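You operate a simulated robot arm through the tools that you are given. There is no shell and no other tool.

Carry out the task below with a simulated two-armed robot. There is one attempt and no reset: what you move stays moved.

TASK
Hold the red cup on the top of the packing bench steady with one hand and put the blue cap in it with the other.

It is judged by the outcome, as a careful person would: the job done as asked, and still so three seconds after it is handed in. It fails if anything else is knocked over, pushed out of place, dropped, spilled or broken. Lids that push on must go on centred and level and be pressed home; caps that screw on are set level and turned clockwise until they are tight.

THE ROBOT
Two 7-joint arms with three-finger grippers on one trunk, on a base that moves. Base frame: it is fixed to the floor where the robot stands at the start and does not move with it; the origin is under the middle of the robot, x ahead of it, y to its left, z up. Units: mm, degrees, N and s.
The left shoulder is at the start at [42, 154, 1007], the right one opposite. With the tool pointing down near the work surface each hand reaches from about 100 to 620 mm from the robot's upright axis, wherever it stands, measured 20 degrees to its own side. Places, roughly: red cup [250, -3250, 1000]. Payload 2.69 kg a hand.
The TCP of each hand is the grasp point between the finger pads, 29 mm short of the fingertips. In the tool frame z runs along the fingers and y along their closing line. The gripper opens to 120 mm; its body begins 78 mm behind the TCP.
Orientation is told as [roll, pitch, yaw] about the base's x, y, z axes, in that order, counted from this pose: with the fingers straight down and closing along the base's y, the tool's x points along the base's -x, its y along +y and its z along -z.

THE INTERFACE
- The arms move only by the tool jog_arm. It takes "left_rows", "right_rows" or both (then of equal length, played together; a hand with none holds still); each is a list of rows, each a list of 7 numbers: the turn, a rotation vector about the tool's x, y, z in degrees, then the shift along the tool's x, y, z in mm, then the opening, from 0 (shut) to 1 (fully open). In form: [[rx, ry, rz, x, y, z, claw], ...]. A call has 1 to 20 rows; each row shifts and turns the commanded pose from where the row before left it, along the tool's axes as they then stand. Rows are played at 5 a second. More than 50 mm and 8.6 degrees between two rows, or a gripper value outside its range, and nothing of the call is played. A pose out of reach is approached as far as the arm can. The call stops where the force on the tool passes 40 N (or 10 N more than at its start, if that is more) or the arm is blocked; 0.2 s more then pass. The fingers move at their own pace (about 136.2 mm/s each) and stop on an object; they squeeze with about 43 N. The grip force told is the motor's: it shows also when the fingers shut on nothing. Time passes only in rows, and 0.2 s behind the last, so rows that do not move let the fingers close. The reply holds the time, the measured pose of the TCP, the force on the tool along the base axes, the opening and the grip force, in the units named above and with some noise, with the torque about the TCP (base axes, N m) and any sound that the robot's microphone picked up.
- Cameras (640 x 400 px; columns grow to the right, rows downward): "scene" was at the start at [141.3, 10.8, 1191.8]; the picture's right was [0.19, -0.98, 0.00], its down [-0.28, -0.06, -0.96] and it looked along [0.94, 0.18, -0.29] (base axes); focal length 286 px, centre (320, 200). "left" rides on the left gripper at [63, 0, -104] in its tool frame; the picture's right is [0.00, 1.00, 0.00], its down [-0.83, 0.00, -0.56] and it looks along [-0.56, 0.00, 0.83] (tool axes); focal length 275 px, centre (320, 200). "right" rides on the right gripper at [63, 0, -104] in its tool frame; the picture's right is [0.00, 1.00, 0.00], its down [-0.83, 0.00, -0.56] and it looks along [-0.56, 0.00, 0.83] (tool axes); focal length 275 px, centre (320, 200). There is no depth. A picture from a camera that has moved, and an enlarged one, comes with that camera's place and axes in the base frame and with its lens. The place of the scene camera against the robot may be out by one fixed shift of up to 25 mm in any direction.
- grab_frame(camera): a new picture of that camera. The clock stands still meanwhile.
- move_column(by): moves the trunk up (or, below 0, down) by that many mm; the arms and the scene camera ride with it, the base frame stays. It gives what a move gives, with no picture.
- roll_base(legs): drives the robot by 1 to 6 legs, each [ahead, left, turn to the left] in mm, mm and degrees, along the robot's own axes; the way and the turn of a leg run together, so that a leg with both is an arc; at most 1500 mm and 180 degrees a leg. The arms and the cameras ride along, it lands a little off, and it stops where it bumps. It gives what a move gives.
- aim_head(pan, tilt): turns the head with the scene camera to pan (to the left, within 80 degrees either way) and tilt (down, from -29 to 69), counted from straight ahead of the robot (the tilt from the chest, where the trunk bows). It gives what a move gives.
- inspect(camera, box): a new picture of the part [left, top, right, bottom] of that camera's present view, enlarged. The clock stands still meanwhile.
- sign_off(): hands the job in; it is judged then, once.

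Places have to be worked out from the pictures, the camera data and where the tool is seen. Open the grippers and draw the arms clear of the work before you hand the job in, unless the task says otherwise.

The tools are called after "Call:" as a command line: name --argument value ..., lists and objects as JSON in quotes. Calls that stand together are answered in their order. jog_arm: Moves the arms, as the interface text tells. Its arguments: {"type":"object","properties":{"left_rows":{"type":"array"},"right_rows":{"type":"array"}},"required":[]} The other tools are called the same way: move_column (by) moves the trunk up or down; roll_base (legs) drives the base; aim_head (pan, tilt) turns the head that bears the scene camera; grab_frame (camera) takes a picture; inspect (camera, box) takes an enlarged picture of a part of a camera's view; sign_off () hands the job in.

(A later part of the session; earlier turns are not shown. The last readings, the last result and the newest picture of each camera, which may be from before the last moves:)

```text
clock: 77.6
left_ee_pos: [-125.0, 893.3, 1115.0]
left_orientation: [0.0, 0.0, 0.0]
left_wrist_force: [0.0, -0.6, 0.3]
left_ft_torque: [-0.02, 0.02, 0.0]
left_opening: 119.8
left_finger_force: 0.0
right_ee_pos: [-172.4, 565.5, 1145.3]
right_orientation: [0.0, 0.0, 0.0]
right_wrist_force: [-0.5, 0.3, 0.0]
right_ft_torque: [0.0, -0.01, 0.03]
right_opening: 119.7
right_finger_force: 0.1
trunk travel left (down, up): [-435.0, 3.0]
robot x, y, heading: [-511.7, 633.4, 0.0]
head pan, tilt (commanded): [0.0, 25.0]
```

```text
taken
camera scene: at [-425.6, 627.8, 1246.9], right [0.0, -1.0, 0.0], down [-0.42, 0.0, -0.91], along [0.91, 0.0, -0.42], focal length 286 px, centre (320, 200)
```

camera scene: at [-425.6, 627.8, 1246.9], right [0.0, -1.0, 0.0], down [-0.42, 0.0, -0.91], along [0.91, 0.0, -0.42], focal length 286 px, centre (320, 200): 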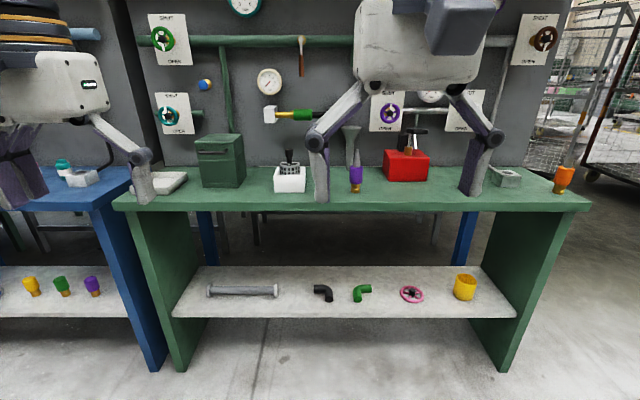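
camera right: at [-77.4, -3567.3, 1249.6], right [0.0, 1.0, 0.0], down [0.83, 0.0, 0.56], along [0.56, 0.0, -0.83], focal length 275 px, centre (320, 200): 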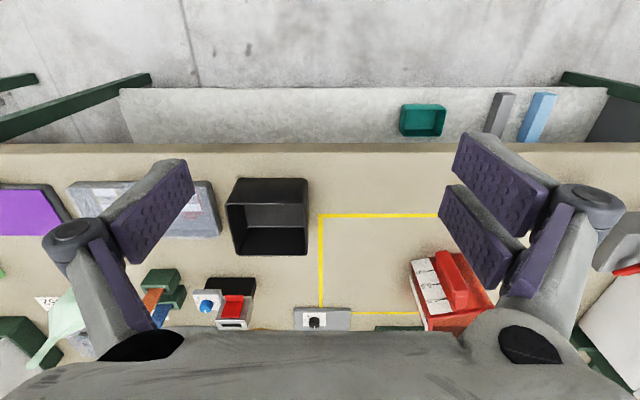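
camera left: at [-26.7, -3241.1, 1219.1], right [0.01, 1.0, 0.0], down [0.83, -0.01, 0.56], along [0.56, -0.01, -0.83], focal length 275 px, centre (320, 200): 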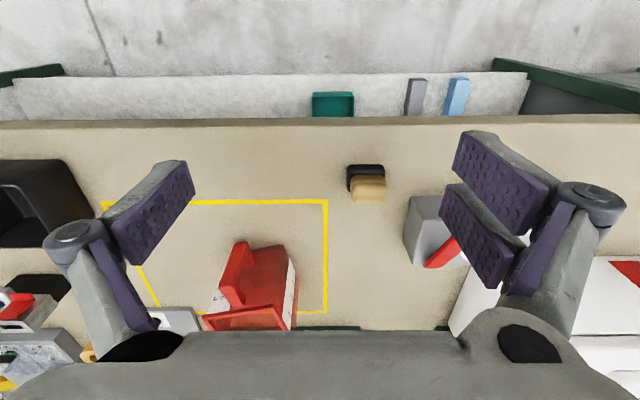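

I enlarge the wall fitting with a blue round end at (205,85), and look left at the blue bench.

Call:
inspect --camera "scene" --box '[140, 50, 300, 150]'

Call:
aim_head --pan 40 --tilt 20

Call:
inspect --camera "scene" --box '[100, 110, 260, 210]'

Call:
inspect --camera "scene" --box '[220, 140, 380, 240]'

Call:
grab_frame --camera "scene"

```text
4.00 times, centred on (220, 100) of scene
camera zoom: at [-425.6, 627.8, 1246.9], right [0.0, -1.0, 0.0], down [-0.42, 0.0, -0.91], along [0.91, 0.0, -0.42], focal length 1144 px, centre (720, 600)
```

zoom: 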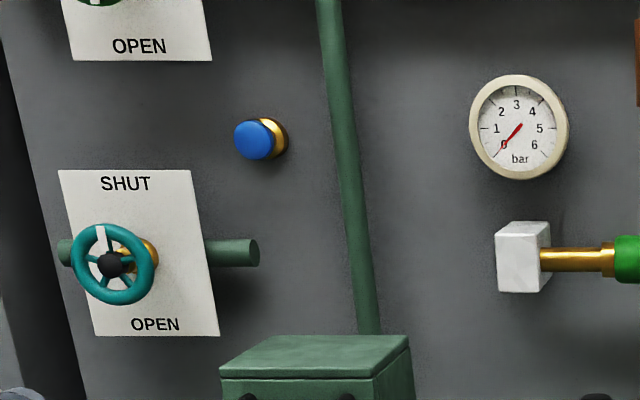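

```text
clock: 78.7
left_ee_pos: [-124.4, 892.7, 1114.4]
left_orientation: [0.0, 0.0, 0.1]
left_wrist_force: [0.4, 0.2, -0.3]
left_ft_torque: [-0.04, 0.02, 0.01]
left_opening: 120.4
left_finger_force: 0.1
right_ee_pos: [-172.1, 567.3, 1145.4]
right_orientation: [0.0, -0.1, 0.0]
right_wrist_force: [-0.5, 0.1, -0.2]
right_ft_torque: [0.01, -0.01, -0.02]
right_opening: 120.3
right_finger_force: 0.0
trunk travel left (down, up): [-435.0, 3.0]
robot x, y, heading: [-508.7, 634.3, -0.2]
head pan, tilt (commanded): [40.0, 20.0]
```

```text
4.00 times, centred on (180, 160) of scene
camera zoom: at [-446.4, 687.5, 1254.9], right [0.64, -0.77, 0.0], down [-0.26, -0.22, -0.94], along [0.72, 0.6, -0.34], focal length 1144 px, centre (880, 360)
```

zoom: 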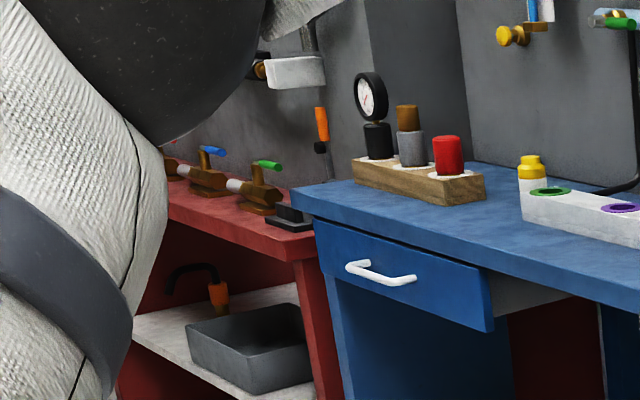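

```text
4.00 times, centred on (300, 190) of scene
camera zoom: at [-446.4, 687.5, 1254.9], right [0.64, -0.77, 0.0], down [-0.26, -0.22, -0.94], along [0.72, 0.6, -0.34], focal length 1144 px, centre (400, 240)
```

zoom: 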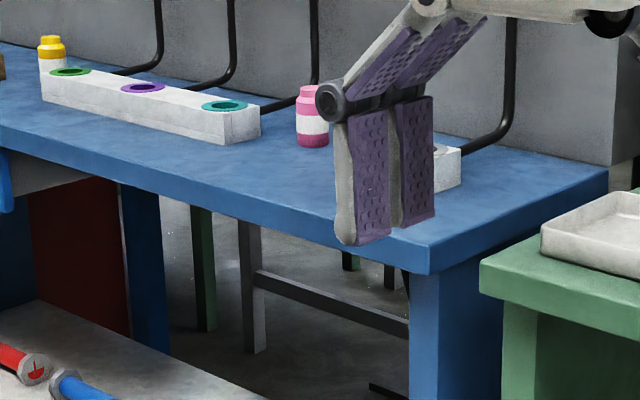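

```text
taken
camera scene: at [-446.4, 687.5, 1254.9], right [0.64, -0.77, 0.0], down [-0.26, -0.22, -0.94], along [0.72, 0.6, -0.34], focal length 286 px, centre (320, 200)
```

scene: 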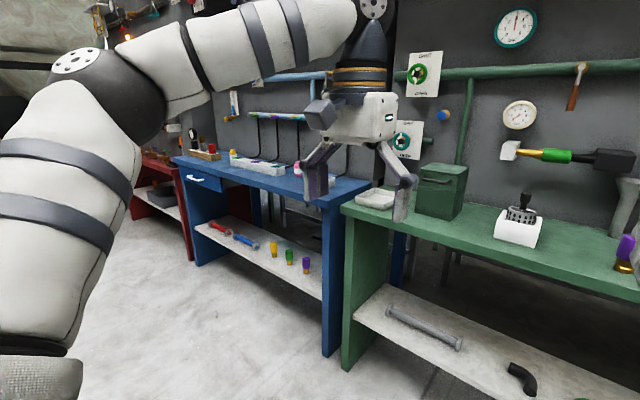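

Nearest blue piece to the start pose is the standing blue item on the green bench. On the way back to it, I also check the bench across the aisle that I only glimpsed.

Call:
roll_base --legs '[[0, -600, 0]]'

Call:
aim_head --pan -80 --tilt 15

Call:
grab_frame --camera "scene"

Call:
inspect --camera "scene" --box '[480, 140, 640, 240]'

```text
clock: 83.8
left_ee_pos: [-124.8, 293.1, 1115.0]
left_orientation: [0.0, -0.1, -0.2]
left_wrist_force: [0.1, 0.3, -0.1]
left_ft_torque: [0.02, -0.01, -0.01]
left_opening: 119.9
left_finger_force: 0.1
right_ee_pos: [-173.4, -33.6, 1144.3]
right_orientation: [-0.1, 0.1, -0.2]
right_wrist_force: [-0.1, -0.2, -0.3]
right_ft_torque: [-0.01, 0.01, -0.05]
right_opening: 120.0
right_finger_force: 0.0
trunk travel left (down, up): [-435.0, 3.0]
robot x, y, heading: [-510.3, 36.5, -0.0]
head pan, tilt (commanded): [40.0, 20.0]
```

```text
clock: 85.8
left_ee_pos: [-124.0, 293.6, 1115.5]
left_orientation: [0.0, 0.0, -0.1]
left_wrist_force: [-0.2, -0.7, -0.1]
left_ft_torque: [0.0, -0.04, -0.05]
left_opening: 120.1
left_finger_force: 0.0
right_ee_pos: [-174.4, -32.2, 1145.9]
right_orientation: [0.0, 0.0, -0.3]
right_wrist_force: [0.2, 0.3, 0.0]
right_ft_torque: [-0.03, -0.01, 0.01]
right_opening: 119.9
right_finger_force: 0.2
trunk travel left (down, up): [-435.0, 3.0]
robot x, y, heading: [-510.5, 38.5, -0.4]
head pan, tilt (commanded): [-80.0, 15.0]
```

```text
taken
camera scene: at [-503.3, -61.5, 1263.1], right [-0.99, -0.17, 0.0], down [-0.04, 0.26, -0.97], along [0.16, -0.95, -0.26], focal length 286 px, centre (320, 200)
```

scene: 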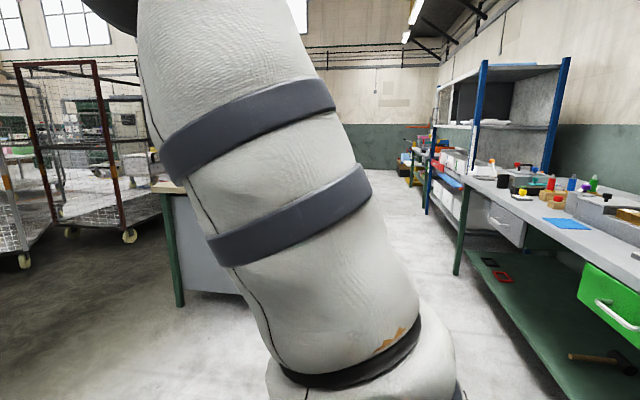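

```text
4.00 times, centred on (560, 190) of scene
camera zoom: at [-503.3, -61.5, 1263.1], right [-0.99, -0.17, 0.0], down [-0.04, 0.26, -0.97], along [0.16, -0.95, -0.26], focal length 1144 px, centre (-640, 240)
```

zoom: 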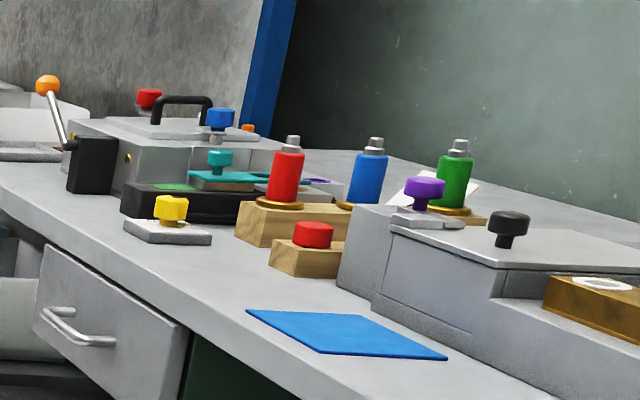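

The bench across has bottles and knobs but nothing that is clearly a loose blue cap; the standing blue item (brass-threaded, ~37 mm wide, ~85 mm tall, base about (456,126,870)) beside the start pose fits best. I drive back to the start pose to look at it closely.

Call:
aim_head --pan 5 --tilt 35

Call:
roll_base --legs '[[490, -30, 0]]'

Call:
grab_frame --camera "scene"

Call:
grab_frame --camera "left"

```text
clock: 87.3
left_ee_pos: [-125.6, 293.1, 1115.0]
left_orientation: [0.0, 0.0, -0.3]
left_wrist_force: [0.5, 0.3, 0.1]
left_ft_torque: [-0.02, 0.01, -0.03]
left_opening: 120.0
left_finger_force: 0.0
right_ee_pos: [-174.7, -32.6, 1145.4]
right_orientation: [0.0, 0.0, -0.3]
right_wrist_force: [0.6, 1.0, 0.3]
right_ft_torque: [-0.01, 0.0, -0.01]
right_opening: 120.1
right_finger_force: 0.1
trunk travel left (down, up): [-435.0, 3.0]
robot x, y, heading: [-510.4, 37.5, -0.3]
head pan, tilt (commanded): [5.0, 35.0]
```

```text
clock: 90.2
left_ee_pos: [363.7, 259.6, 1113.8]
left_orientation: [0.0, -0.1, -0.5]
left_wrist_force: [0.6, -0.5, 1.3]
left_ft_torque: [-0.01, -0.03, 0.05]
left_opening: 119.9
left_finger_force: 0.1
right_ee_pos: [310.8, -67.5, 1145.9]
right_orientation: [0.0, -0.1, -0.5]
right_wrist_force: [-0.1, 0.8, 0.0]
right_ft_torque: [0.0, 0.0, 0.01]
right_opening: 120.1
right_finger_force: 0.0
trunk travel left (down, up): [-435.0, 3.0]
robot x, y, heading: [-21.0, 3.0, -0.4]
head pan, tilt (commanded): [5.0, 35.0]
```

```text
taken
camera scene: at [54.5, 4.6, 1231.1], right [0.08, -1.0, 0.0], down [-0.57, -0.05, -0.82], along [0.82, 0.06, -0.57], focal length 286 px, centre (320, 200)
```

scene: 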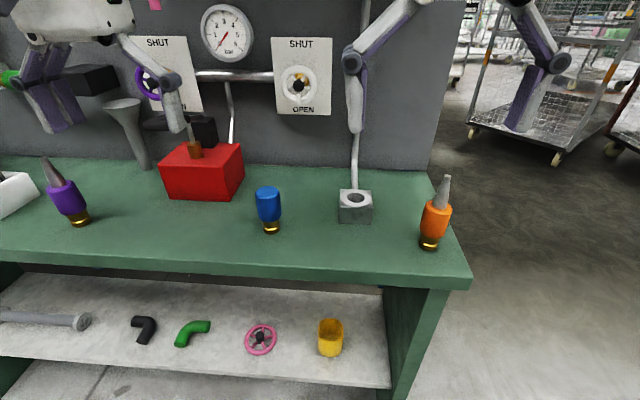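

```text
taken
camera left: at [299.1, 260.7, 1219.0], right [0.01, 1.0, 0.0], down [0.83, -0.01, 0.56], along [0.56, -0.01, -0.83], focal length 275 px, centre (320, 200)
```

left: 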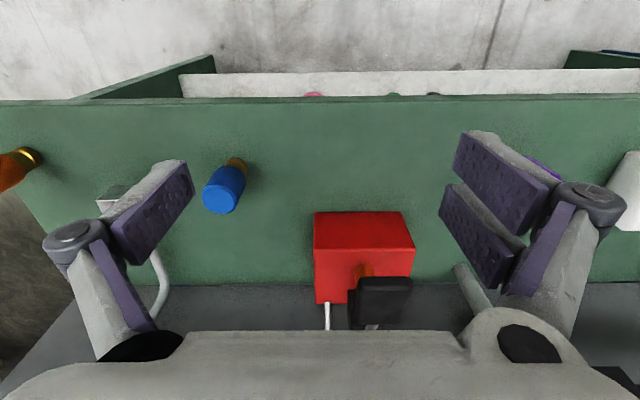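

I zoom in on the blue item from here.

Call:
inspect --camera "scene" --box '[238, 175, 302, 240]'

Call:
inspect --camera "left" --box '[180, 140, 276, 225]'

Call:
inspect --camera "scene" --box '[400, 165, 472, 265]'

Call:
inspect --camera "scene" --box '[220, 290, 380, 390]'

```text
6.15 times, centred on (270, 208) of scene
camera zoom: at [54.5, 4.6, 1231.1], right [0.08, -1.0, 0.0], down [-0.57, -0.05, -0.82], along [0.82, 0.06, -0.57], focal length 1759 px, centre (628, 154)
```

zoom: 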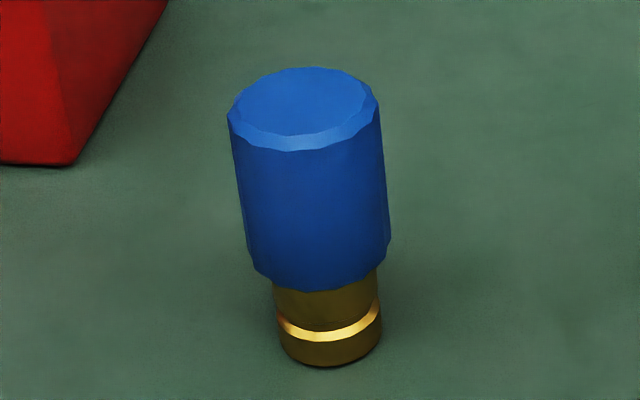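

```text
4.71 times, centred on (228, 182) of left
camera zoom: at [299.1, 260.7, 1219.0], right [0.01, 1.0, 0.0], down [0.83, -0.01, 0.56], along [0.56, -0.01, -0.83], focal length 1295 px, centre (753, 282)
```

zoom: 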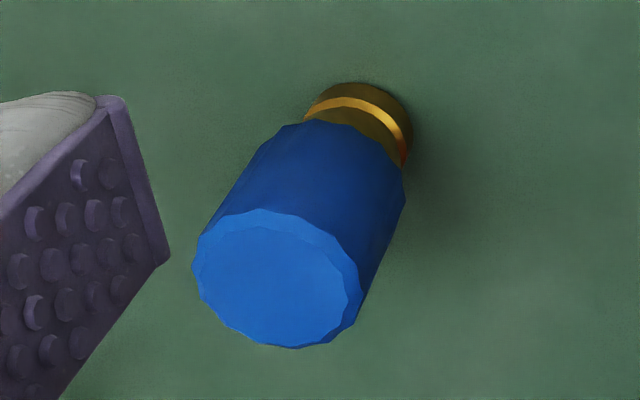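

```text
4.00 times, centred on (436, 215) of scene
camera zoom: at [54.5, 4.6, 1231.1], right [0.08, -1.0, 0.0], down [-0.57, -0.05, -0.82], along [0.82, 0.06, -0.57], focal length 1144 px, centre (-144, 140)
```

zoom: 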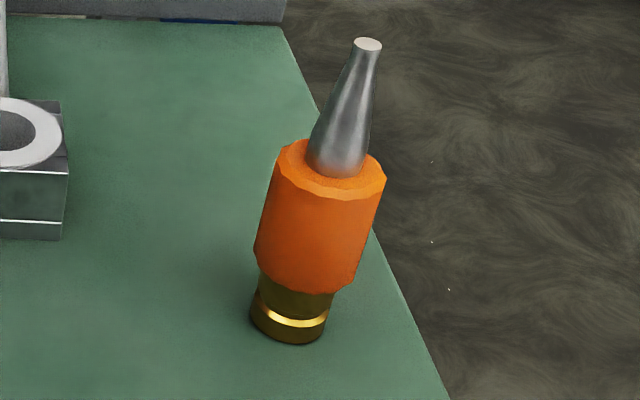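

```text
4.00 times, centred on (300, 340) of scene
camera zoom: at [54.5, 4.6, 1231.1], right [0.08, -1.0, 0.0], down [-0.57, -0.05, -0.82], along [0.82, 0.06, -0.57], focal length 1144 px, centre (400, -360)
```

zoom: 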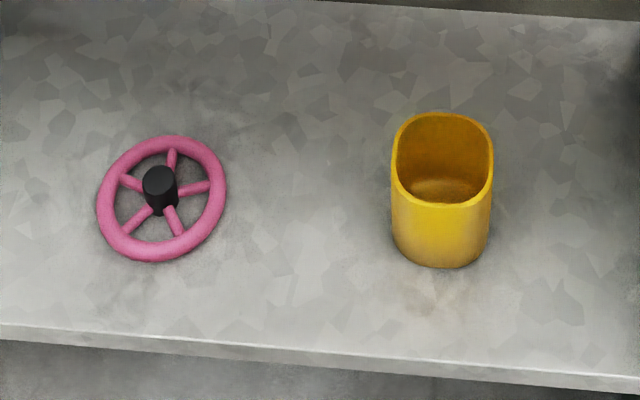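

The blue item is a blanking-cap fitting (blue knurled cap, brass plug); the left hand camera puts its axis at about (475,141), base z≈870, top≈955, diameter ≈40. I move the left hand above it, still high, and check.

Call:
jog_arm --left_rows '[[0, 0, 0, -28, -30, 0, 1], [0, 0, 0, -28, -30, 0, 1], [0, 0, 0, -28, -30, 0, 1], [0, 0, 0, -27, -29, 0, 1], [0, 0, 0, 0, 0, 25, 1], [0, 0, 0, 0, 0, 25, 1]]'

Call:
grab_frame --camera "left"

Call:
grab_frame --camera "scene"

```text
clock: 91.6
left_ee_pos: [470.8, 137.1, 1063.8]
left_orientation: [0.0, 0.0, -0.6]
left_wrist_force: [0.1, -0.6, -0.1]
left_ft_torque: [0.03, 0.02, 0.0]
left_opening: 119.6
left_finger_force: 0.1
right_ee_pos: [311.2, -65.3, 1145.0]
right_orientation: [0.0, 0.1, -0.5]
right_wrist_force: [0.0, -0.1, 0.6]
right_ft_torque: [0.07, 0.02, 0.01]
right_opening: 120.0
right_finger_force: 0.0
trunk travel left (down, up): [-435.0, 3.0]
robot x, y, heading: [-28.4, 5.1, -0.7]
head pan, tilt (commanded): [5.0, 35.0]
```

```text
taken
camera left: at [407.7, 138.9, 1168.1], right [0.01, 1.0, 0.0], down [0.83, -0.01, 0.56], along [0.56, -0.01, -0.83], focal length 275 px, centre (320, 200)
```

left: 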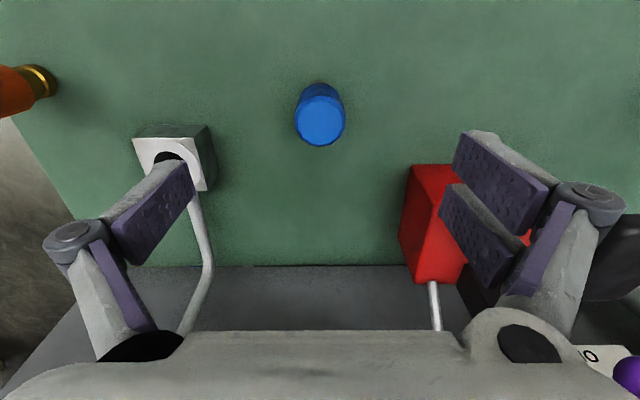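

```text
taken
camera scene: at [54.7, 4.1, 1231.0], right [0.08, -1.0, 0.0], down [-0.57, -0.04, -0.82], along [0.82, 0.06, -0.57], focal length 286 px, centre (320, 200)
```

scene: 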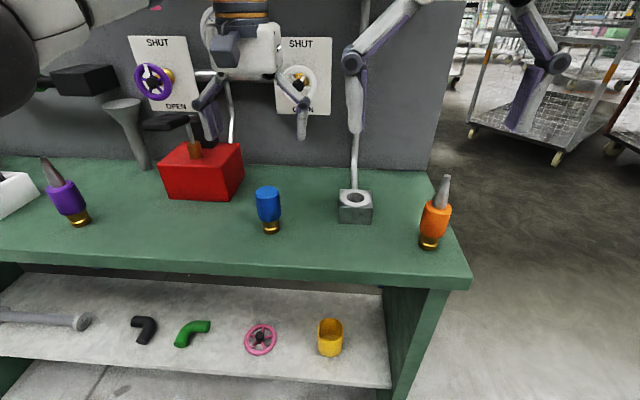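

The cap top is centred in the left camera; the axis is at ≈(476,139), so 5 mm further ahead. I narrow the fingers to 78 mm to clear the red box, and descend to just above the cap to verify.

Call:
jog_arm --left_rows '[[0, 0, 0, -5, 1, 0, 0.65], [0, 0, 0, 0, 0, 20, 0.65], [0, 0, 0, 0, 0, 20, 0.65], [0, 0, 0, 0, 0, 20, 0.65], [0, 0, 0, 0, 0, 0, 0.65]]'

Call:
grab_frame --camera "left"

```text
clock: 92.8
left_ee_pos: [477.6, 139.1, 1004.4]
left_orientation: [-0.1, 0.1, -0.4]
left_wrist_force: [-0.4, -1.5, 0.1]
left_ft_torque: [0.01, 0.0, 0.02]
left_opening: 78.1
left_finger_force: 0.0
right_ee_pos: [311.3, -66.7, 1146.1]
right_orientation: [0.0, -0.1, -0.4]
right_wrist_force: [-0.6, -0.3, -0.5]
right_ft_torque: [0.0, -0.02, 0.03]
right_opening: 120.1
right_finger_force: 0.1
trunk travel left (down, up): [-435.0, 3.0]
robot x, y, heading: [-28.3, 6.1, -0.6]
head pan, tilt (commanded): [5.0, 35.0]
```

```text
taken
camera left: at [415.1, 140.7, 1108.1], right [0.01, 1.0, 0.0], down [0.83, -0.01, 0.56], along [0.56, -0.01, -0.83], focal length 275 px, centre (320, 200)
```

left: 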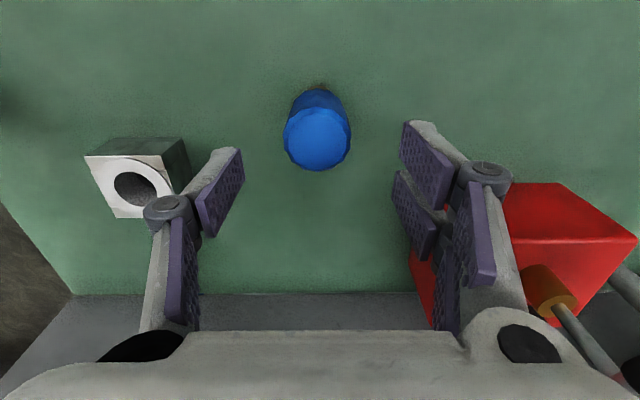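

Aligned within 2 mm. I descend to TCP z≈938 and close on the blue body.

Call:
jog_arm --left_rows '[[0, 0, 0, 1.5, -1.5, 22, 0.65], [0, 0, 0, 0, 0, 22, 0.65], [0, 0, 0, 0, 0, 21, 0.65], [0, 0, 0, 0, 0, 0, 0.65]]'

Call:
grab_frame --camera "left"

Call:
grab_frame --camera "scene"

```text
clock: 93.8
left_ee_pos: [476.1, 137.9, 938.2]
left_orientation: [0.0, 0.0, -0.4]
left_wrist_force: [-0.1, -0.2, 0.3]
left_ft_torque: [0.02, 0.02, -0.02]
left_opening: 78.1
left_finger_force: 0.0
right_ee_pos: [310.9, -67.0, 1145.6]
right_orientation: [0.1, 0.0, -0.5]
right_wrist_force: [0.2, 0.6, -0.6]
right_ft_torque: [0.01, 0.0, 0.0]
right_opening: 120.3
right_finger_force: 0.0
trunk travel left (down, up): [-435.0, 3.0]
robot x, y, heading: [-28.3, 9.1, -0.7]
head pan, tilt (commanded): [5.0, 35.0]
```

```text
taken
camera left: at [413.6, 139.3, 1042.5], right [0.01, 1.0, 0.0], down [0.83, -0.01, 0.56], along [0.56, -0.01, -0.83], focal length 275 px, centre (320, 200)
```

left: 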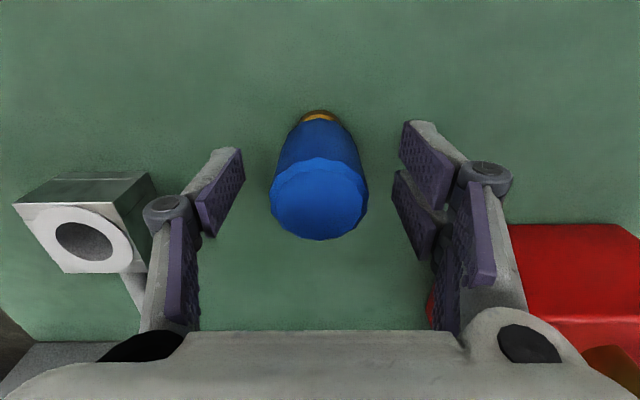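

```text
taken
camera scene: at [54.0, 4.6, 1231.1], right [0.08, -1.0, 0.0], down [-0.57, -0.05, -0.82], along [0.82, 0.06, -0.57], focal length 286 px, centre (320, 200)
```

scene: 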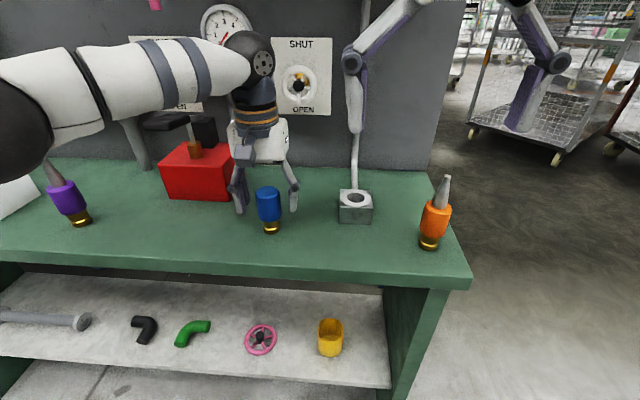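

The cap sits between the pads, centred. I close the fingers.

Call:
jog_arm --left_rows '[[0, 0, 0, 2, 0, 0, 0.5], [0, 0, 0, 0, 0, 0, 0.35], [0, 0, 0, 0, 0, 0, 0.2], [0, 0, 0, 0, 0, 0, 0], [0, 0, 0, 0, 0, 0, 0]]'

Call:
grab_frame --camera "left"

```text
clock: 95.0
left_ee_pos: [474.4, 136.7, 937.9]
left_orientation: [0.0, 0.0, -0.4]
left_wrist_force: [-0.6, -1.9, 0.5]
left_ft_torque: [-0.04, 0.03, 0.0]
left_opening: 40.9
left_finger_force: 43.2
right_ee_pos: [311.2, -66.5, 1146.1]
right_orientation: [0.0, 0.1, -0.5]
right_wrist_force: [-1.1, 0.0, -0.8]
right_ft_torque: [-0.01, 0.01, -0.03]
right_opening: 120.0
right_finger_force: 0.0
trunk travel left (down, up): [-435.0, 3.0]
robot x, y, heading: [-22.7, 6.4, -0.5]
head pan, tilt (commanded): [5.0, 35.0]
```

```text
taken
camera left: at [411.5, 139.2, 1042.2], right [0.01, 1.0, 0.0], down [0.83, -0.01, 0.56], along [0.56, -0.01, -0.83], focal length 275 px, centre (320, 200)
```

left: 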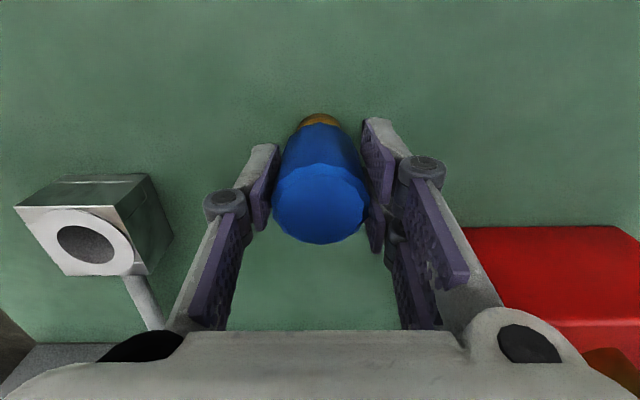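

Gripped at 40.9 mm with 43 N. I lift straight up and see whether the whole item comes along.

Call:
jog_arm --left_rows '[[0, 0, 0, 0, 0, -10, 0], [0, 0, 0, 0, 0, -20, 0], [0, 0, 0, 0, 0, -30, 0], [0, 0, 0, 0, 0, -40, 0], [0, 0, 0, 0, 0, -40, 0], [0, 0, 0, 0, 0, -40, 0]]'

Call:
grab_frame --camera "left"

Call:
grab_frame --camera "scene"

```text
clock: 96.4
left_ee_pos: [469.1, 132.9, 1119.0]
left_orientation: [0.0, -0.2, -0.7]
left_wrist_force: [-0.4, -0.5, -1.8]
left_ft_torque: [0.06, -0.06, 0.0]
left_opening: 41.1
left_finger_force: 42.2
right_ee_pos: [310.5, -66.9, 1146.7]
right_orientation: [0.0, -0.1, -0.5]
right_wrist_force: [-1.5, -0.1, -0.1]
right_ft_torque: [0.02, -0.02, 0.01]
right_opening: 120.1
right_finger_force: 0.1
trunk travel left (down, up): [-435.0, 3.0]
robot x, y, heading: [-24.8, 5.1, -0.6]
head pan, tilt (commanded): [5.0, 35.0]
```

```text
taken
camera left: at [406.0, 135.2, 1223.0], right [0.02, 1.0, 0.0], down [0.83, -0.02, 0.56], along [0.56, -0.01, -0.83], focal length 275 px, centre (320, 200)
```

left: 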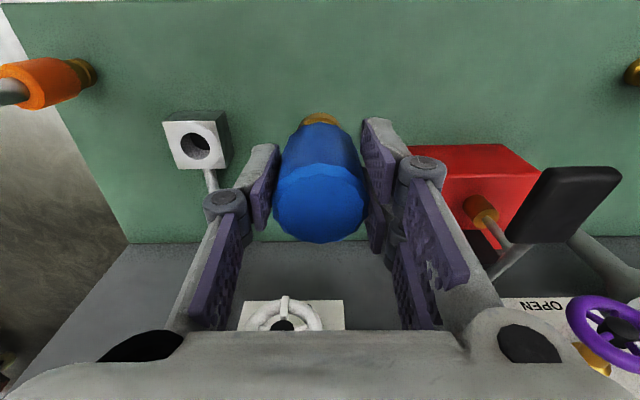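

```text
taken
camera scene: at [53.8, 2.9, 1231.2], right [0.08, -1.0, 0.0], down [-0.57, -0.04, -0.82], along [0.82, 0.07, -0.57], focal length 286 px, centre (320, 200)
```

scene: 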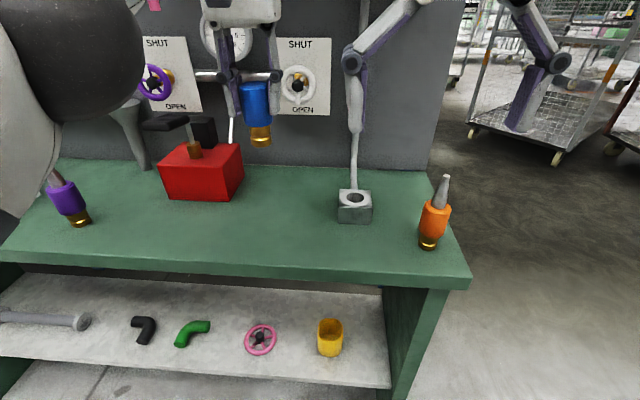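

The whole cap came up cleanly, with nothing else disturbed. I draw the hand in a bit and back away from the bench with the cap at ≥1050 height.

Call:
jog_arm --left_rows '[[0, 0, 0, 25, 10, 0, 0], [0, 0, 0, 25, 10, 0, 0], [0, 0, 0, 25, 10, 0, 0], [0, 0, 0, 25, 10, 0, 0]]'

Call:
roll_base --legs '[[-520, 0, 0.6]]'

Call:
roll_base --legs '[[0, -1400, 0], [0, 0, -88]]'

Call:
aim_head --pan -70 --tilt 20

Call:
grab_frame --camera "scene"

```text
clock: 97.4
left_ee_pos: [397.0, 180.1, 1116.6]
left_orientation: [0.0, -0.1, -0.4]
left_wrist_force: [0.0, -0.2, -2.6]
left_ft_torque: [0.03, 0.01, 0.04]
left_opening: 41.0
left_finger_force: 42.6
left hand out of reach, approached as far as the arm can: row 1
right_ee_pos: [309.3, -65.1, 1146.8]
right_orientation: [-0.1, -0.1, -0.5]
right_wrist_force: [-0.5, 1.1, 0.8]
right_ft_torque: [0.0, -0.01, -0.01]
right_opening: 120.1
right_finger_force: 0.1
trunk travel left (down, up): [-435.0, 3.0]
robot x, y, heading: [-25.8, 1.5, -0.5]
head pan, tilt (commanded): [5.0, 35.0]
```

```text
clock: 100.5
left_ee_pos: [-138.4, 186.7, 1118.1]
left_orientation: [0.1, 0.0, 0.7]
left_wrist_force: [-0.1, 0.0, -1.8]
left_ft_torque: [-0.02, -0.01, -0.03]
left_opening: 40.9
left_finger_force: 43.9
right_ee_pos: [-219.4, -60.6, 1145.9]
right_orientation: [0.0, 0.0, 0.7]
right_wrist_force: [-0.2, -0.4, 0.4]
right_ft_torque: [-0.02, -0.02, 0.0]
right_opening: 120.2
right_finger_force: 0.0
trunk travel left (down, up): [-435.0, 3.0]
robot x, y, heading: [-556.3, 1.8, 0.8]
head pan, tilt (commanded): [5.0, 35.0]
```

```text
clock: 115.7
left_ee_pos: [-302.6, -1869.5, 1117.8]
left_orientation: [0.0, -0.1, -84.5]
left_wrist_force: [0.1, -0.1, 0.0]
left_ft_torque: [-0.02, -0.01, -0.01]
left_opening: 0.0
left_finger_force: 28.6
right_ee_pos: [-555.4, -1808.4, 1144.7]
right_orientation: [-0.1, 0.0, -84.5]
right_wrist_force: [-0.4, 0.2, -0.6]
right_ft_torque: [0.0, -0.01, 0.01]
right_opening: 120.0
right_finger_force: 0.1
trunk travel left (down, up): [-435.0, 3.0]
robot x, y, heading: [-519.9, -1466.1, -84.7]
head pan, tilt (commanded): [5.0, 35.0]
```

```text
clock: 117.1
left_ee_pos: [-301.6, -1869.0, 1116.9]
left_orientation: [0.0, 0.0, -84.5]
left_wrist_force: [0.0, 0.6, -1.1]
left_ft_torque: [-0.01, 0.02, 0.01]
left_opening: 0.0
left_finger_force: 27.7
right_ee_pos: [-555.8, -1807.8, 1145.7]
right_orientation: [0.0, 0.0, -84.4]
right_wrist_force: [-0.3, 1.0, 0.4]
right_ft_torque: [0.01, -0.01, 0.0]
right_opening: 119.9
right_finger_force: 0.2
trunk travel left (down, up): [-435.0, 3.0]
robot x, y, heading: [-520.1, -1465.2, -84.4]
head pan, tilt (commanded): [-70.0, 20.0]
```

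```text
taken
camera scene: at [-617.0, -1519.1, 1254.9], right [-0.43, 0.9, 0.0], down [0.31, 0.15, -0.94], along [-0.85, -0.4, -0.34], focal length 286 px, centre (320, 200)
```

scene: 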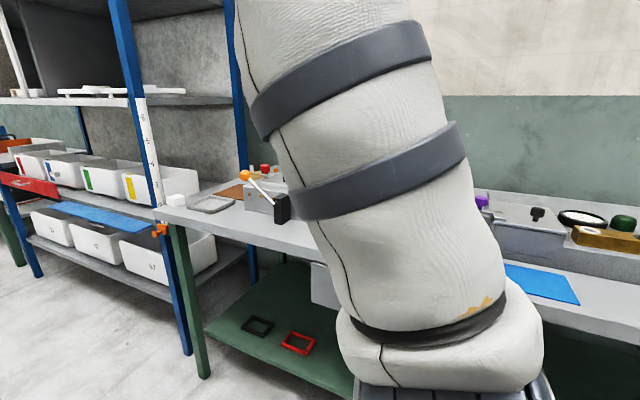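

The left gripper now reads fully shut: the cap slipped out during the drive. I look at the floor around to find it.

Call:
grab_frame --camera "left"

Call:
aim_head --pan 60 --tilt 40

Call:
grab_frame --camera "scene"

Call:
aim_head --pan 0 --tilt 45

Call:
grab_frame --camera "scene"

Call:
grab_frame --camera "right"

```text
taken
camera left: at [-308.5, -1805.4, 1221.5], right [1.0, 0.09, 0.0], down [0.08, -0.83, 0.56], along [0.05, -0.55, -0.83], focal length 275 px, centre (320, 200)
```

left: 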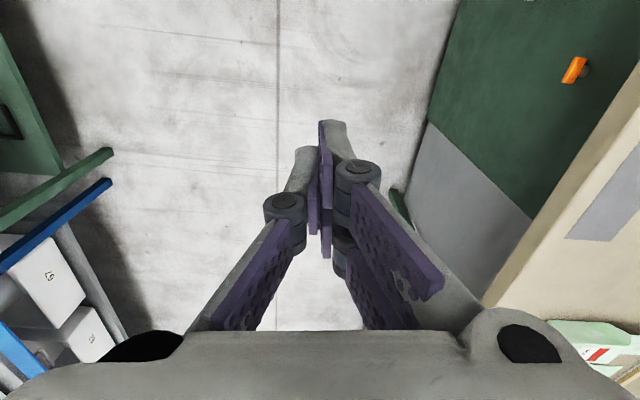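

```text
clock: 119.2
left_ee_pos: [-302.6, -1868.8, 1116.1]
left_orientation: [0.0, 0.0, -84.4]
left_wrist_force: [-0.2, 0.3, -0.2]
left_ft_torque: [0.01, -0.02, 0.01]
left_opening: 0.0
left_finger_force: 28.1
right_ee_pos: [-556.6, -1807.7, 1145.2]
right_orientation: [0.0, 0.0, -84.5]
right_wrist_force: [-0.2, 0.6, 0.5]
right_ft_torque: [0.01, -0.01, -0.02]
right_opening: 120.1
right_finger_force: 0.1
trunk travel left (down, up): [-435.0, 3.0]
robot x, y, heading: [-517.2, -1466.4, -84.5]
head pan, tilt (commanded): [60.0, 40.0]
```

```text
taken
camera scene: at [-455.6, -1514.3, 1223.5], right [-0.42, -0.91, 0.0], down [-0.58, 0.27, -0.77], along [0.7, -0.32, -0.64], focal length 286 px, centre (320, 200)
```

scene: 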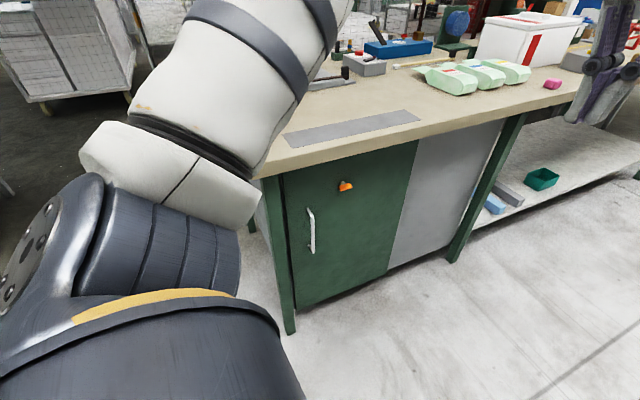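

```text
clock: 120.5
left_ee_pos: [-302.8, -1868.9, 1116.8]
left_orientation: [0.0, 0.0, -84.4]
left_wrist_force: [0.4, -0.2, -0.4]
left_ft_torque: [0.0, 0.01, 0.03]
left_opening: 0.1
left_finger_force: 28.3
right_ee_pos: [-555.9, -1808.4, 1145.5]
right_orientation: [0.0, 0.0, -84.5]
right_wrist_force: [-0.7, 0.8, -0.5]
right_ft_torque: [-0.03, -0.02, 0.03]
right_opening: 120.2
right_finger_force: 0.1
trunk travel left (down, up): [-435.0, 3.0]
robot x, y, heading: [-517.7, -1466.4, -84.4]
head pan, tilt (commanded): [0.0, 45.0]
```

```text
taken
camera scene: at [-525.1, -1559.9, 1216.3], right [-1.0, -0.1, 0.0], down [-0.07, 0.7, -0.71], along [0.07, -0.7, -0.71], focal length 286 px, centre (320, 200)
```

scene: 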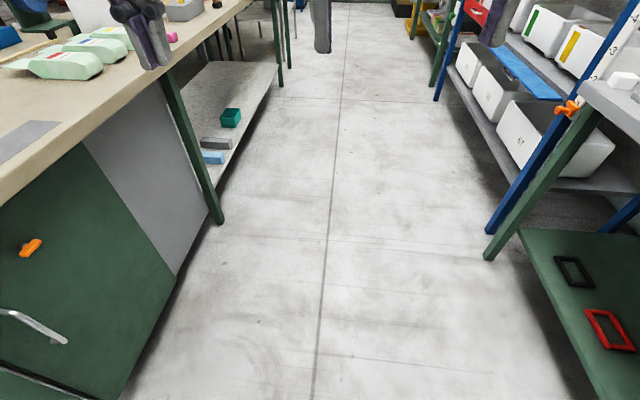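

```text
taken
camera right: at [-561.7, -1744.7, 1249.6], right [0.99, 0.1, 0.0], down [0.08, -0.83, 0.56], along [0.05, -0.55, -0.83], focal length 275 px, centre (320, 200)
```

right: 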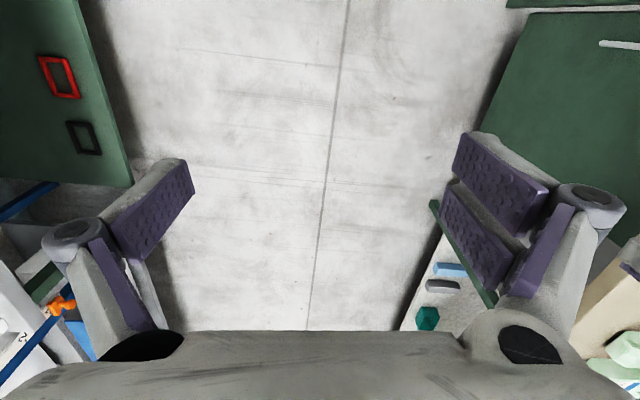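

Not visible in front. I look to both sides and close to the base before I turn.

Call:
aim_head --pan 80 --tilt 55

Call:
grab_frame --camera "scene"

Call:
aim_head --pan -80 --tilt 55

Call:
grab_frame --camera "scene"

Call:
aim_head --pan 0 --tilt 69

Call:
grab_frame --camera "scene"

```text
clock: 122.1
left_ee_pos: [-302.8, -1869.0, 1117.6]
left_orientation: [-0.1, 0.0, -84.5]
left_wrist_force: [-0.2, -0.3, 0.5]
left_ft_torque: [0.0, 0.02, 0.01]
left_opening: 0.2
left_finger_force: 28.6
right_ee_pos: [-556.4, -1808.7, 1145.0]
right_orientation: [0.1, 0.0, -84.4]
right_wrist_force: [0.4, -0.1, 0.3]
right_ft_torque: [0.01, 0.01, -0.04]
right_opening: 120.2
right_finger_force: 0.1
trunk travel left (down, up): [-435.0, 3.0]
robot x, y, heading: [-519.8, -1462.1, -84.4]
head pan, tilt (commanded): [80.0, 55.0]
```

```text
taken
camera scene: at [-461.1, -1484.7, 1202.8], right [-0.08, -1.0, 0.0], down [-0.82, 0.07, -0.57], along [0.57, -0.05, -0.82], focal length 286 px, centre (320, 200)
```

scene: 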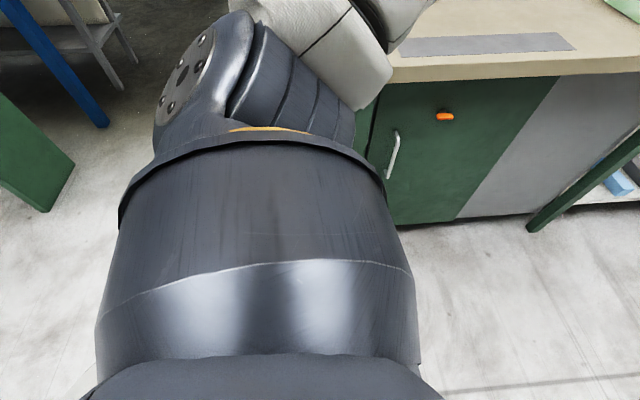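

```text
clock: 124.5
left_ee_pos: [-302.2, -1868.6, 1116.3]
left_orientation: [0.0, 0.1, -84.5]
left_wrist_force: [0.0, -0.4, 0.6]
left_ft_torque: [0.0, 0.01, 0.05]
left_opening: 0.0
left_finger_force: 28.2
right_ee_pos: [-556.3, -1808.8, 1146.2]
right_orientation: [0.4, 0.0, -84.6]
right_wrist_force: [-0.4, 0.2, 0.3]
right_ft_torque: [0.02, -0.01, 0.03]
right_opening: 120.1
right_finger_force: 0.0
trunk travel left (down, up): [-435.0, 3.0]
robot x, y, heading: [-521.2, -1464.9, -84.5]
head pan, tilt (commanded): [-80.0, 55.0]
```

```text
taken
camera scene: at [-568.3, -1541.7, 1202.7], right [-0.87, 0.49, 0.0], down [0.4, 0.71, -0.57], along [-0.28, -0.5, -0.82], focal length 286 px, centre (320, 200)
```

scene: 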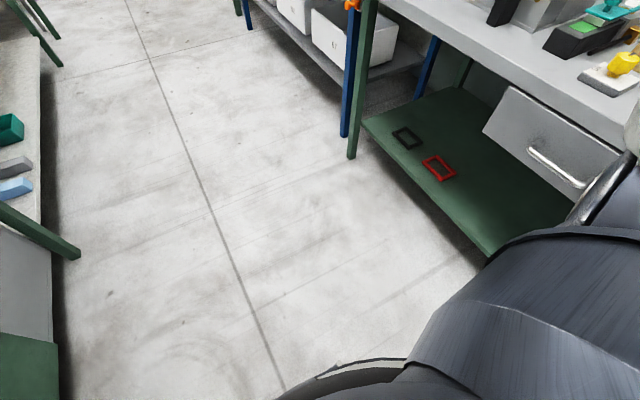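

```text
clock: 126.1
left_ee_pos: [-302.9, -1869.7, 1117.3]
left_orientation: [0.0, 0.0, -84.5]
left_wrist_force: [0.2, 0.0, 0.1]
left_ft_torque: [0.01, 0.0, 0.0]
left_opening: 0.0
left_finger_force: 28.0
right_ee_pos: [-555.9, -1809.1, 1144.5]
right_orientation: [-0.2, 0.0, -84.5]
right_wrist_force: [-0.5, -0.4, 0.2]
right_ft_torque: [-0.01, 0.01, -0.02]
right_opening: 120.1
right_finger_force: 0.0
trunk travel left (down, up): [-435.0, 3.0]
robot x, y, heading: [-517.2, -1468.2, -84.5]
head pan, tilt (commanded): [0.0, 68.8]
```

```text
taken
camera scene: at [-527.7, -1534.6, 1187.4], right [-1.0, -0.09, 0.0], down [-0.09, 0.93, -0.36], along [0.03, -0.36, -0.93], focal length 286 px, centre (320, 200)
```

scene: 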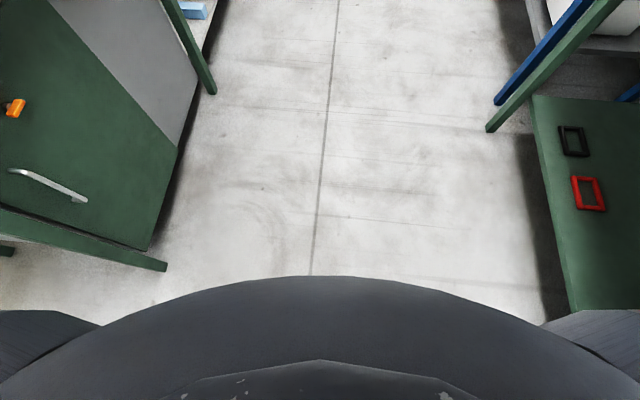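

Nothing on this side. I turn back to face the benches and look to the left along the way I came.

Call:
roll_base --legs '[[0, 0, 85]]'

Call:
aim_head --pan 70 --tilt 30

Call:
grab_frame --camera "scene"

Call:
aim_head --pan 30 --tilt 35

Call:
grab_frame --camera "scene"

Call:
grab_frame --camera "left"

```text
clock: 130.1
left_ee_pos: [-96.7, -1291.4, 1115.5]
left_orientation: [0.0, 0.0, -0.2]
left_wrist_force: [0.1, 0.4, -0.3]
left_ft_torque: [0.0, 0.01, -0.01]
left_opening: 0.0
left_finger_force: 29.1
right_ee_pos: [-183.3, -1536.3, 1145.7]
right_orientation: [0.0, -0.1, -0.4]
right_wrist_force: [1.0, -0.2, -0.4]
right_ft_torque: [0.01, -0.01, -0.01]
right_opening: 119.7
right_finger_force: 0.0
trunk travel left (down, up): [-435.0, 3.0]
robot x, y, heading: [-521.1, -1467.4, -0.4]
head pan, tilt (commanded): [0.0, 68.8]
```

```text
clock: 131.5
left_ee_pos: [-96.4, -1292.0, 1117.5]
left_orientation: [0.0, -0.1, -0.3]
left_wrist_force: [-0.2, 0.2, -0.1]
left_ft_torque: [-0.04, 0.01, 0.0]
left_opening: 0.0
left_finger_force: 28.4
right_ee_pos: [-183.2, -1537.2, 1145.6]
right_orientation: [0.0, 0.1, -0.4]
right_wrist_force: [0.0, -0.3, 0.1]
right_ft_torque: [0.03, 0.0, -0.02]
right_opening: 119.8
right_finger_force: 0.2
trunk travel left (down, up): [-435.0, 3.0]
robot x, y, heading: [-519.2, -1469.1, -0.2]
head pan, tilt (commanded): [70.0, 30.0]
```

```text
taken
camera scene: at [-496.4, -1388.7, 1238.8], right [0.94, -0.35, 0.0], down [-0.17, -0.47, -0.87], along [0.3, 0.81, -0.5], focal length 286 px, centre (320, 200)
```

scene: 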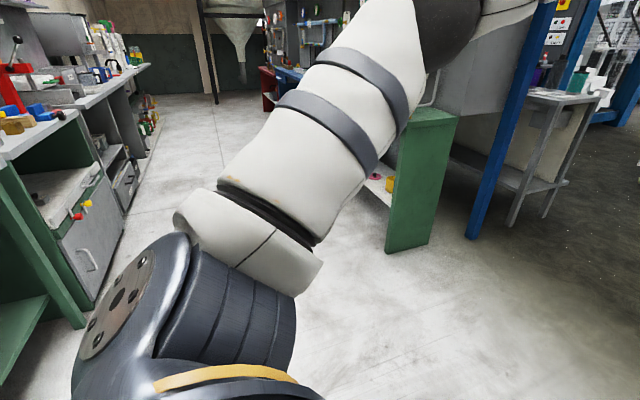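

```text
clock: 132.5
left_ee_pos: [-96.9, -1291.1, 1116.8]
left_orientation: [0.0, 0.1, -0.3]
left_wrist_force: [-0.3, -0.3, -0.2]
left_ft_torque: [-0.01, -0.02, 0.04]
left_opening: 0.0
left_finger_force: 28.4
right_ee_pos: [-183.3, -1537.2, 1145.0]
right_orientation: [-0.1, -0.1, -0.4]
right_wrist_force: [0.3, 0.1, 0.4]
right_ft_torque: [0.0, 0.02, 0.03]
right_opening: 120.2
right_finger_force: 0.0
trunk travel left (down, up): [-435.0, 3.0]
robot x, y, heading: [-521.3, -1468.4, -0.5]
head pan, tilt (commanded): [30.0, 35.0]
```

```text
taken
camera scene: at [-451.5, -1429.9, 1231.1], right [0.5, -0.87, 0.0], down [-0.5, -0.28, -0.82], along [0.71, 0.41, -0.57], focal length 286 px, centre (320, 200)
```

scene: 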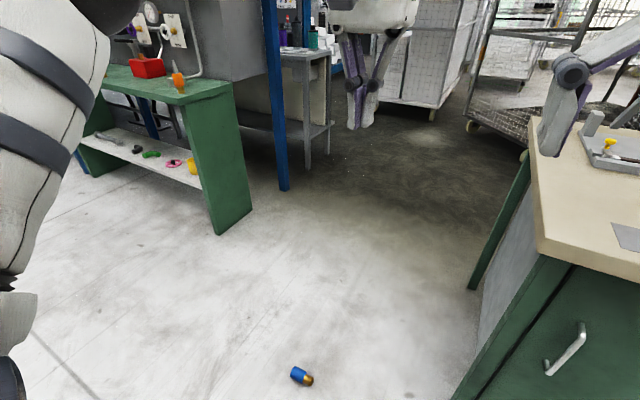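

```text
taken
camera left: at [-159.9, -1290.6, 1221.5], right [0.01, 1.0, 0.0], down [0.83, -0.01, 0.56], along [0.56, -0.01, -0.83], focal length 275 px, centre (320, 200)
```

left: 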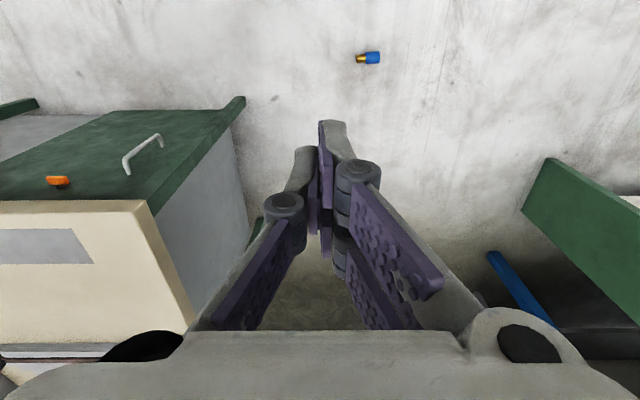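

The cap lies on the floor at about (-20,-1100), axis along y, brass end towards -y. Now I check how far the trunk lowers from a safe spot with free floor ahead, raising nothing else; first I open the left hand.

Call:
jog_arm --left_rows '[[0, 0, 0, 0, 0, 0, 0.3], [0, 0, 0, 0, 0, 0, 0.7], [0, 0, 0, 0, 0, 0, 0.7]]'

Call:
inspect --camera "scene" --box '[260, 340, 350, 400]'

Call:
inspect --camera "left" --box '[330, 30, 410, 80]'

```text
clock: 133.3
left_ee_pos: [-97.4, -1292.0, 1117.1]
left_orientation: [0.0, 0.0, -0.4]
left_wrist_force: [-0.1, 0.3, -0.4]
left_ft_torque: [-0.01, 0.0, 0.0]
left_opening: 84.3
left_finger_force: 0.1
right_ee_pos: [-183.5, -1535.9, 1145.6]
right_orientation: [0.0, 0.0, -0.3]
right_wrist_force: [-0.1, 0.4, 0.6]
right_ft_torque: [0.01, -0.02, 0.03]
right_opening: 120.1
right_finger_force: 0.1
trunk travel left (down, up): [-435.0, 3.0]
robot x, y, heading: [-523.0, -1464.9, -0.5]
head pan, tilt (commanded): [30.0, 35.0]
```

```text
6.67 times, centred on (305, 370) of scene
camera zoom: at [-451.4, -1430.0, 1231.1], right [0.49, -0.87, 0.0], down [-0.5, -0.28, -0.82], along [0.71, 0.41, -0.57], focal length 1906 px, centre (420, -933)
```

zoom: 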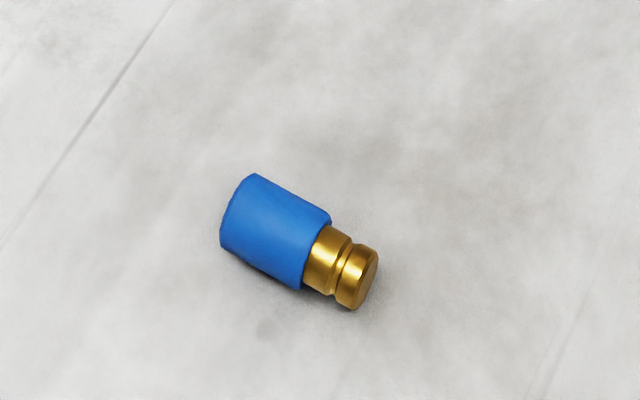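

```text
8.00 times, centred on (370, 55) of left
camera zoom: at [-159.9, -1290.6, 1221.5], right [0.01, 1.0, 0.0], down [0.83, -0.01, 0.56], along [0.56, -0.01, -0.83], focal length 2202 px, centre (-80, 1360)
```

zoom: 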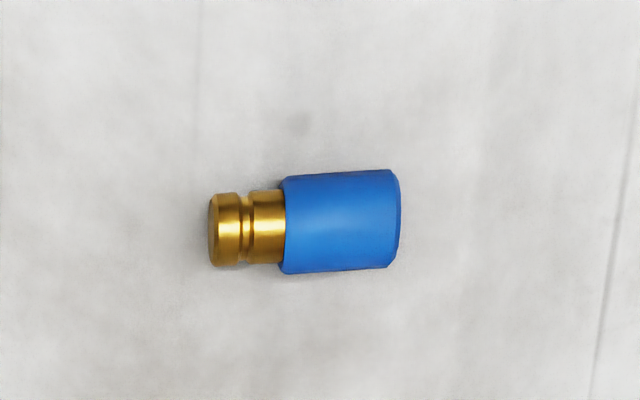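

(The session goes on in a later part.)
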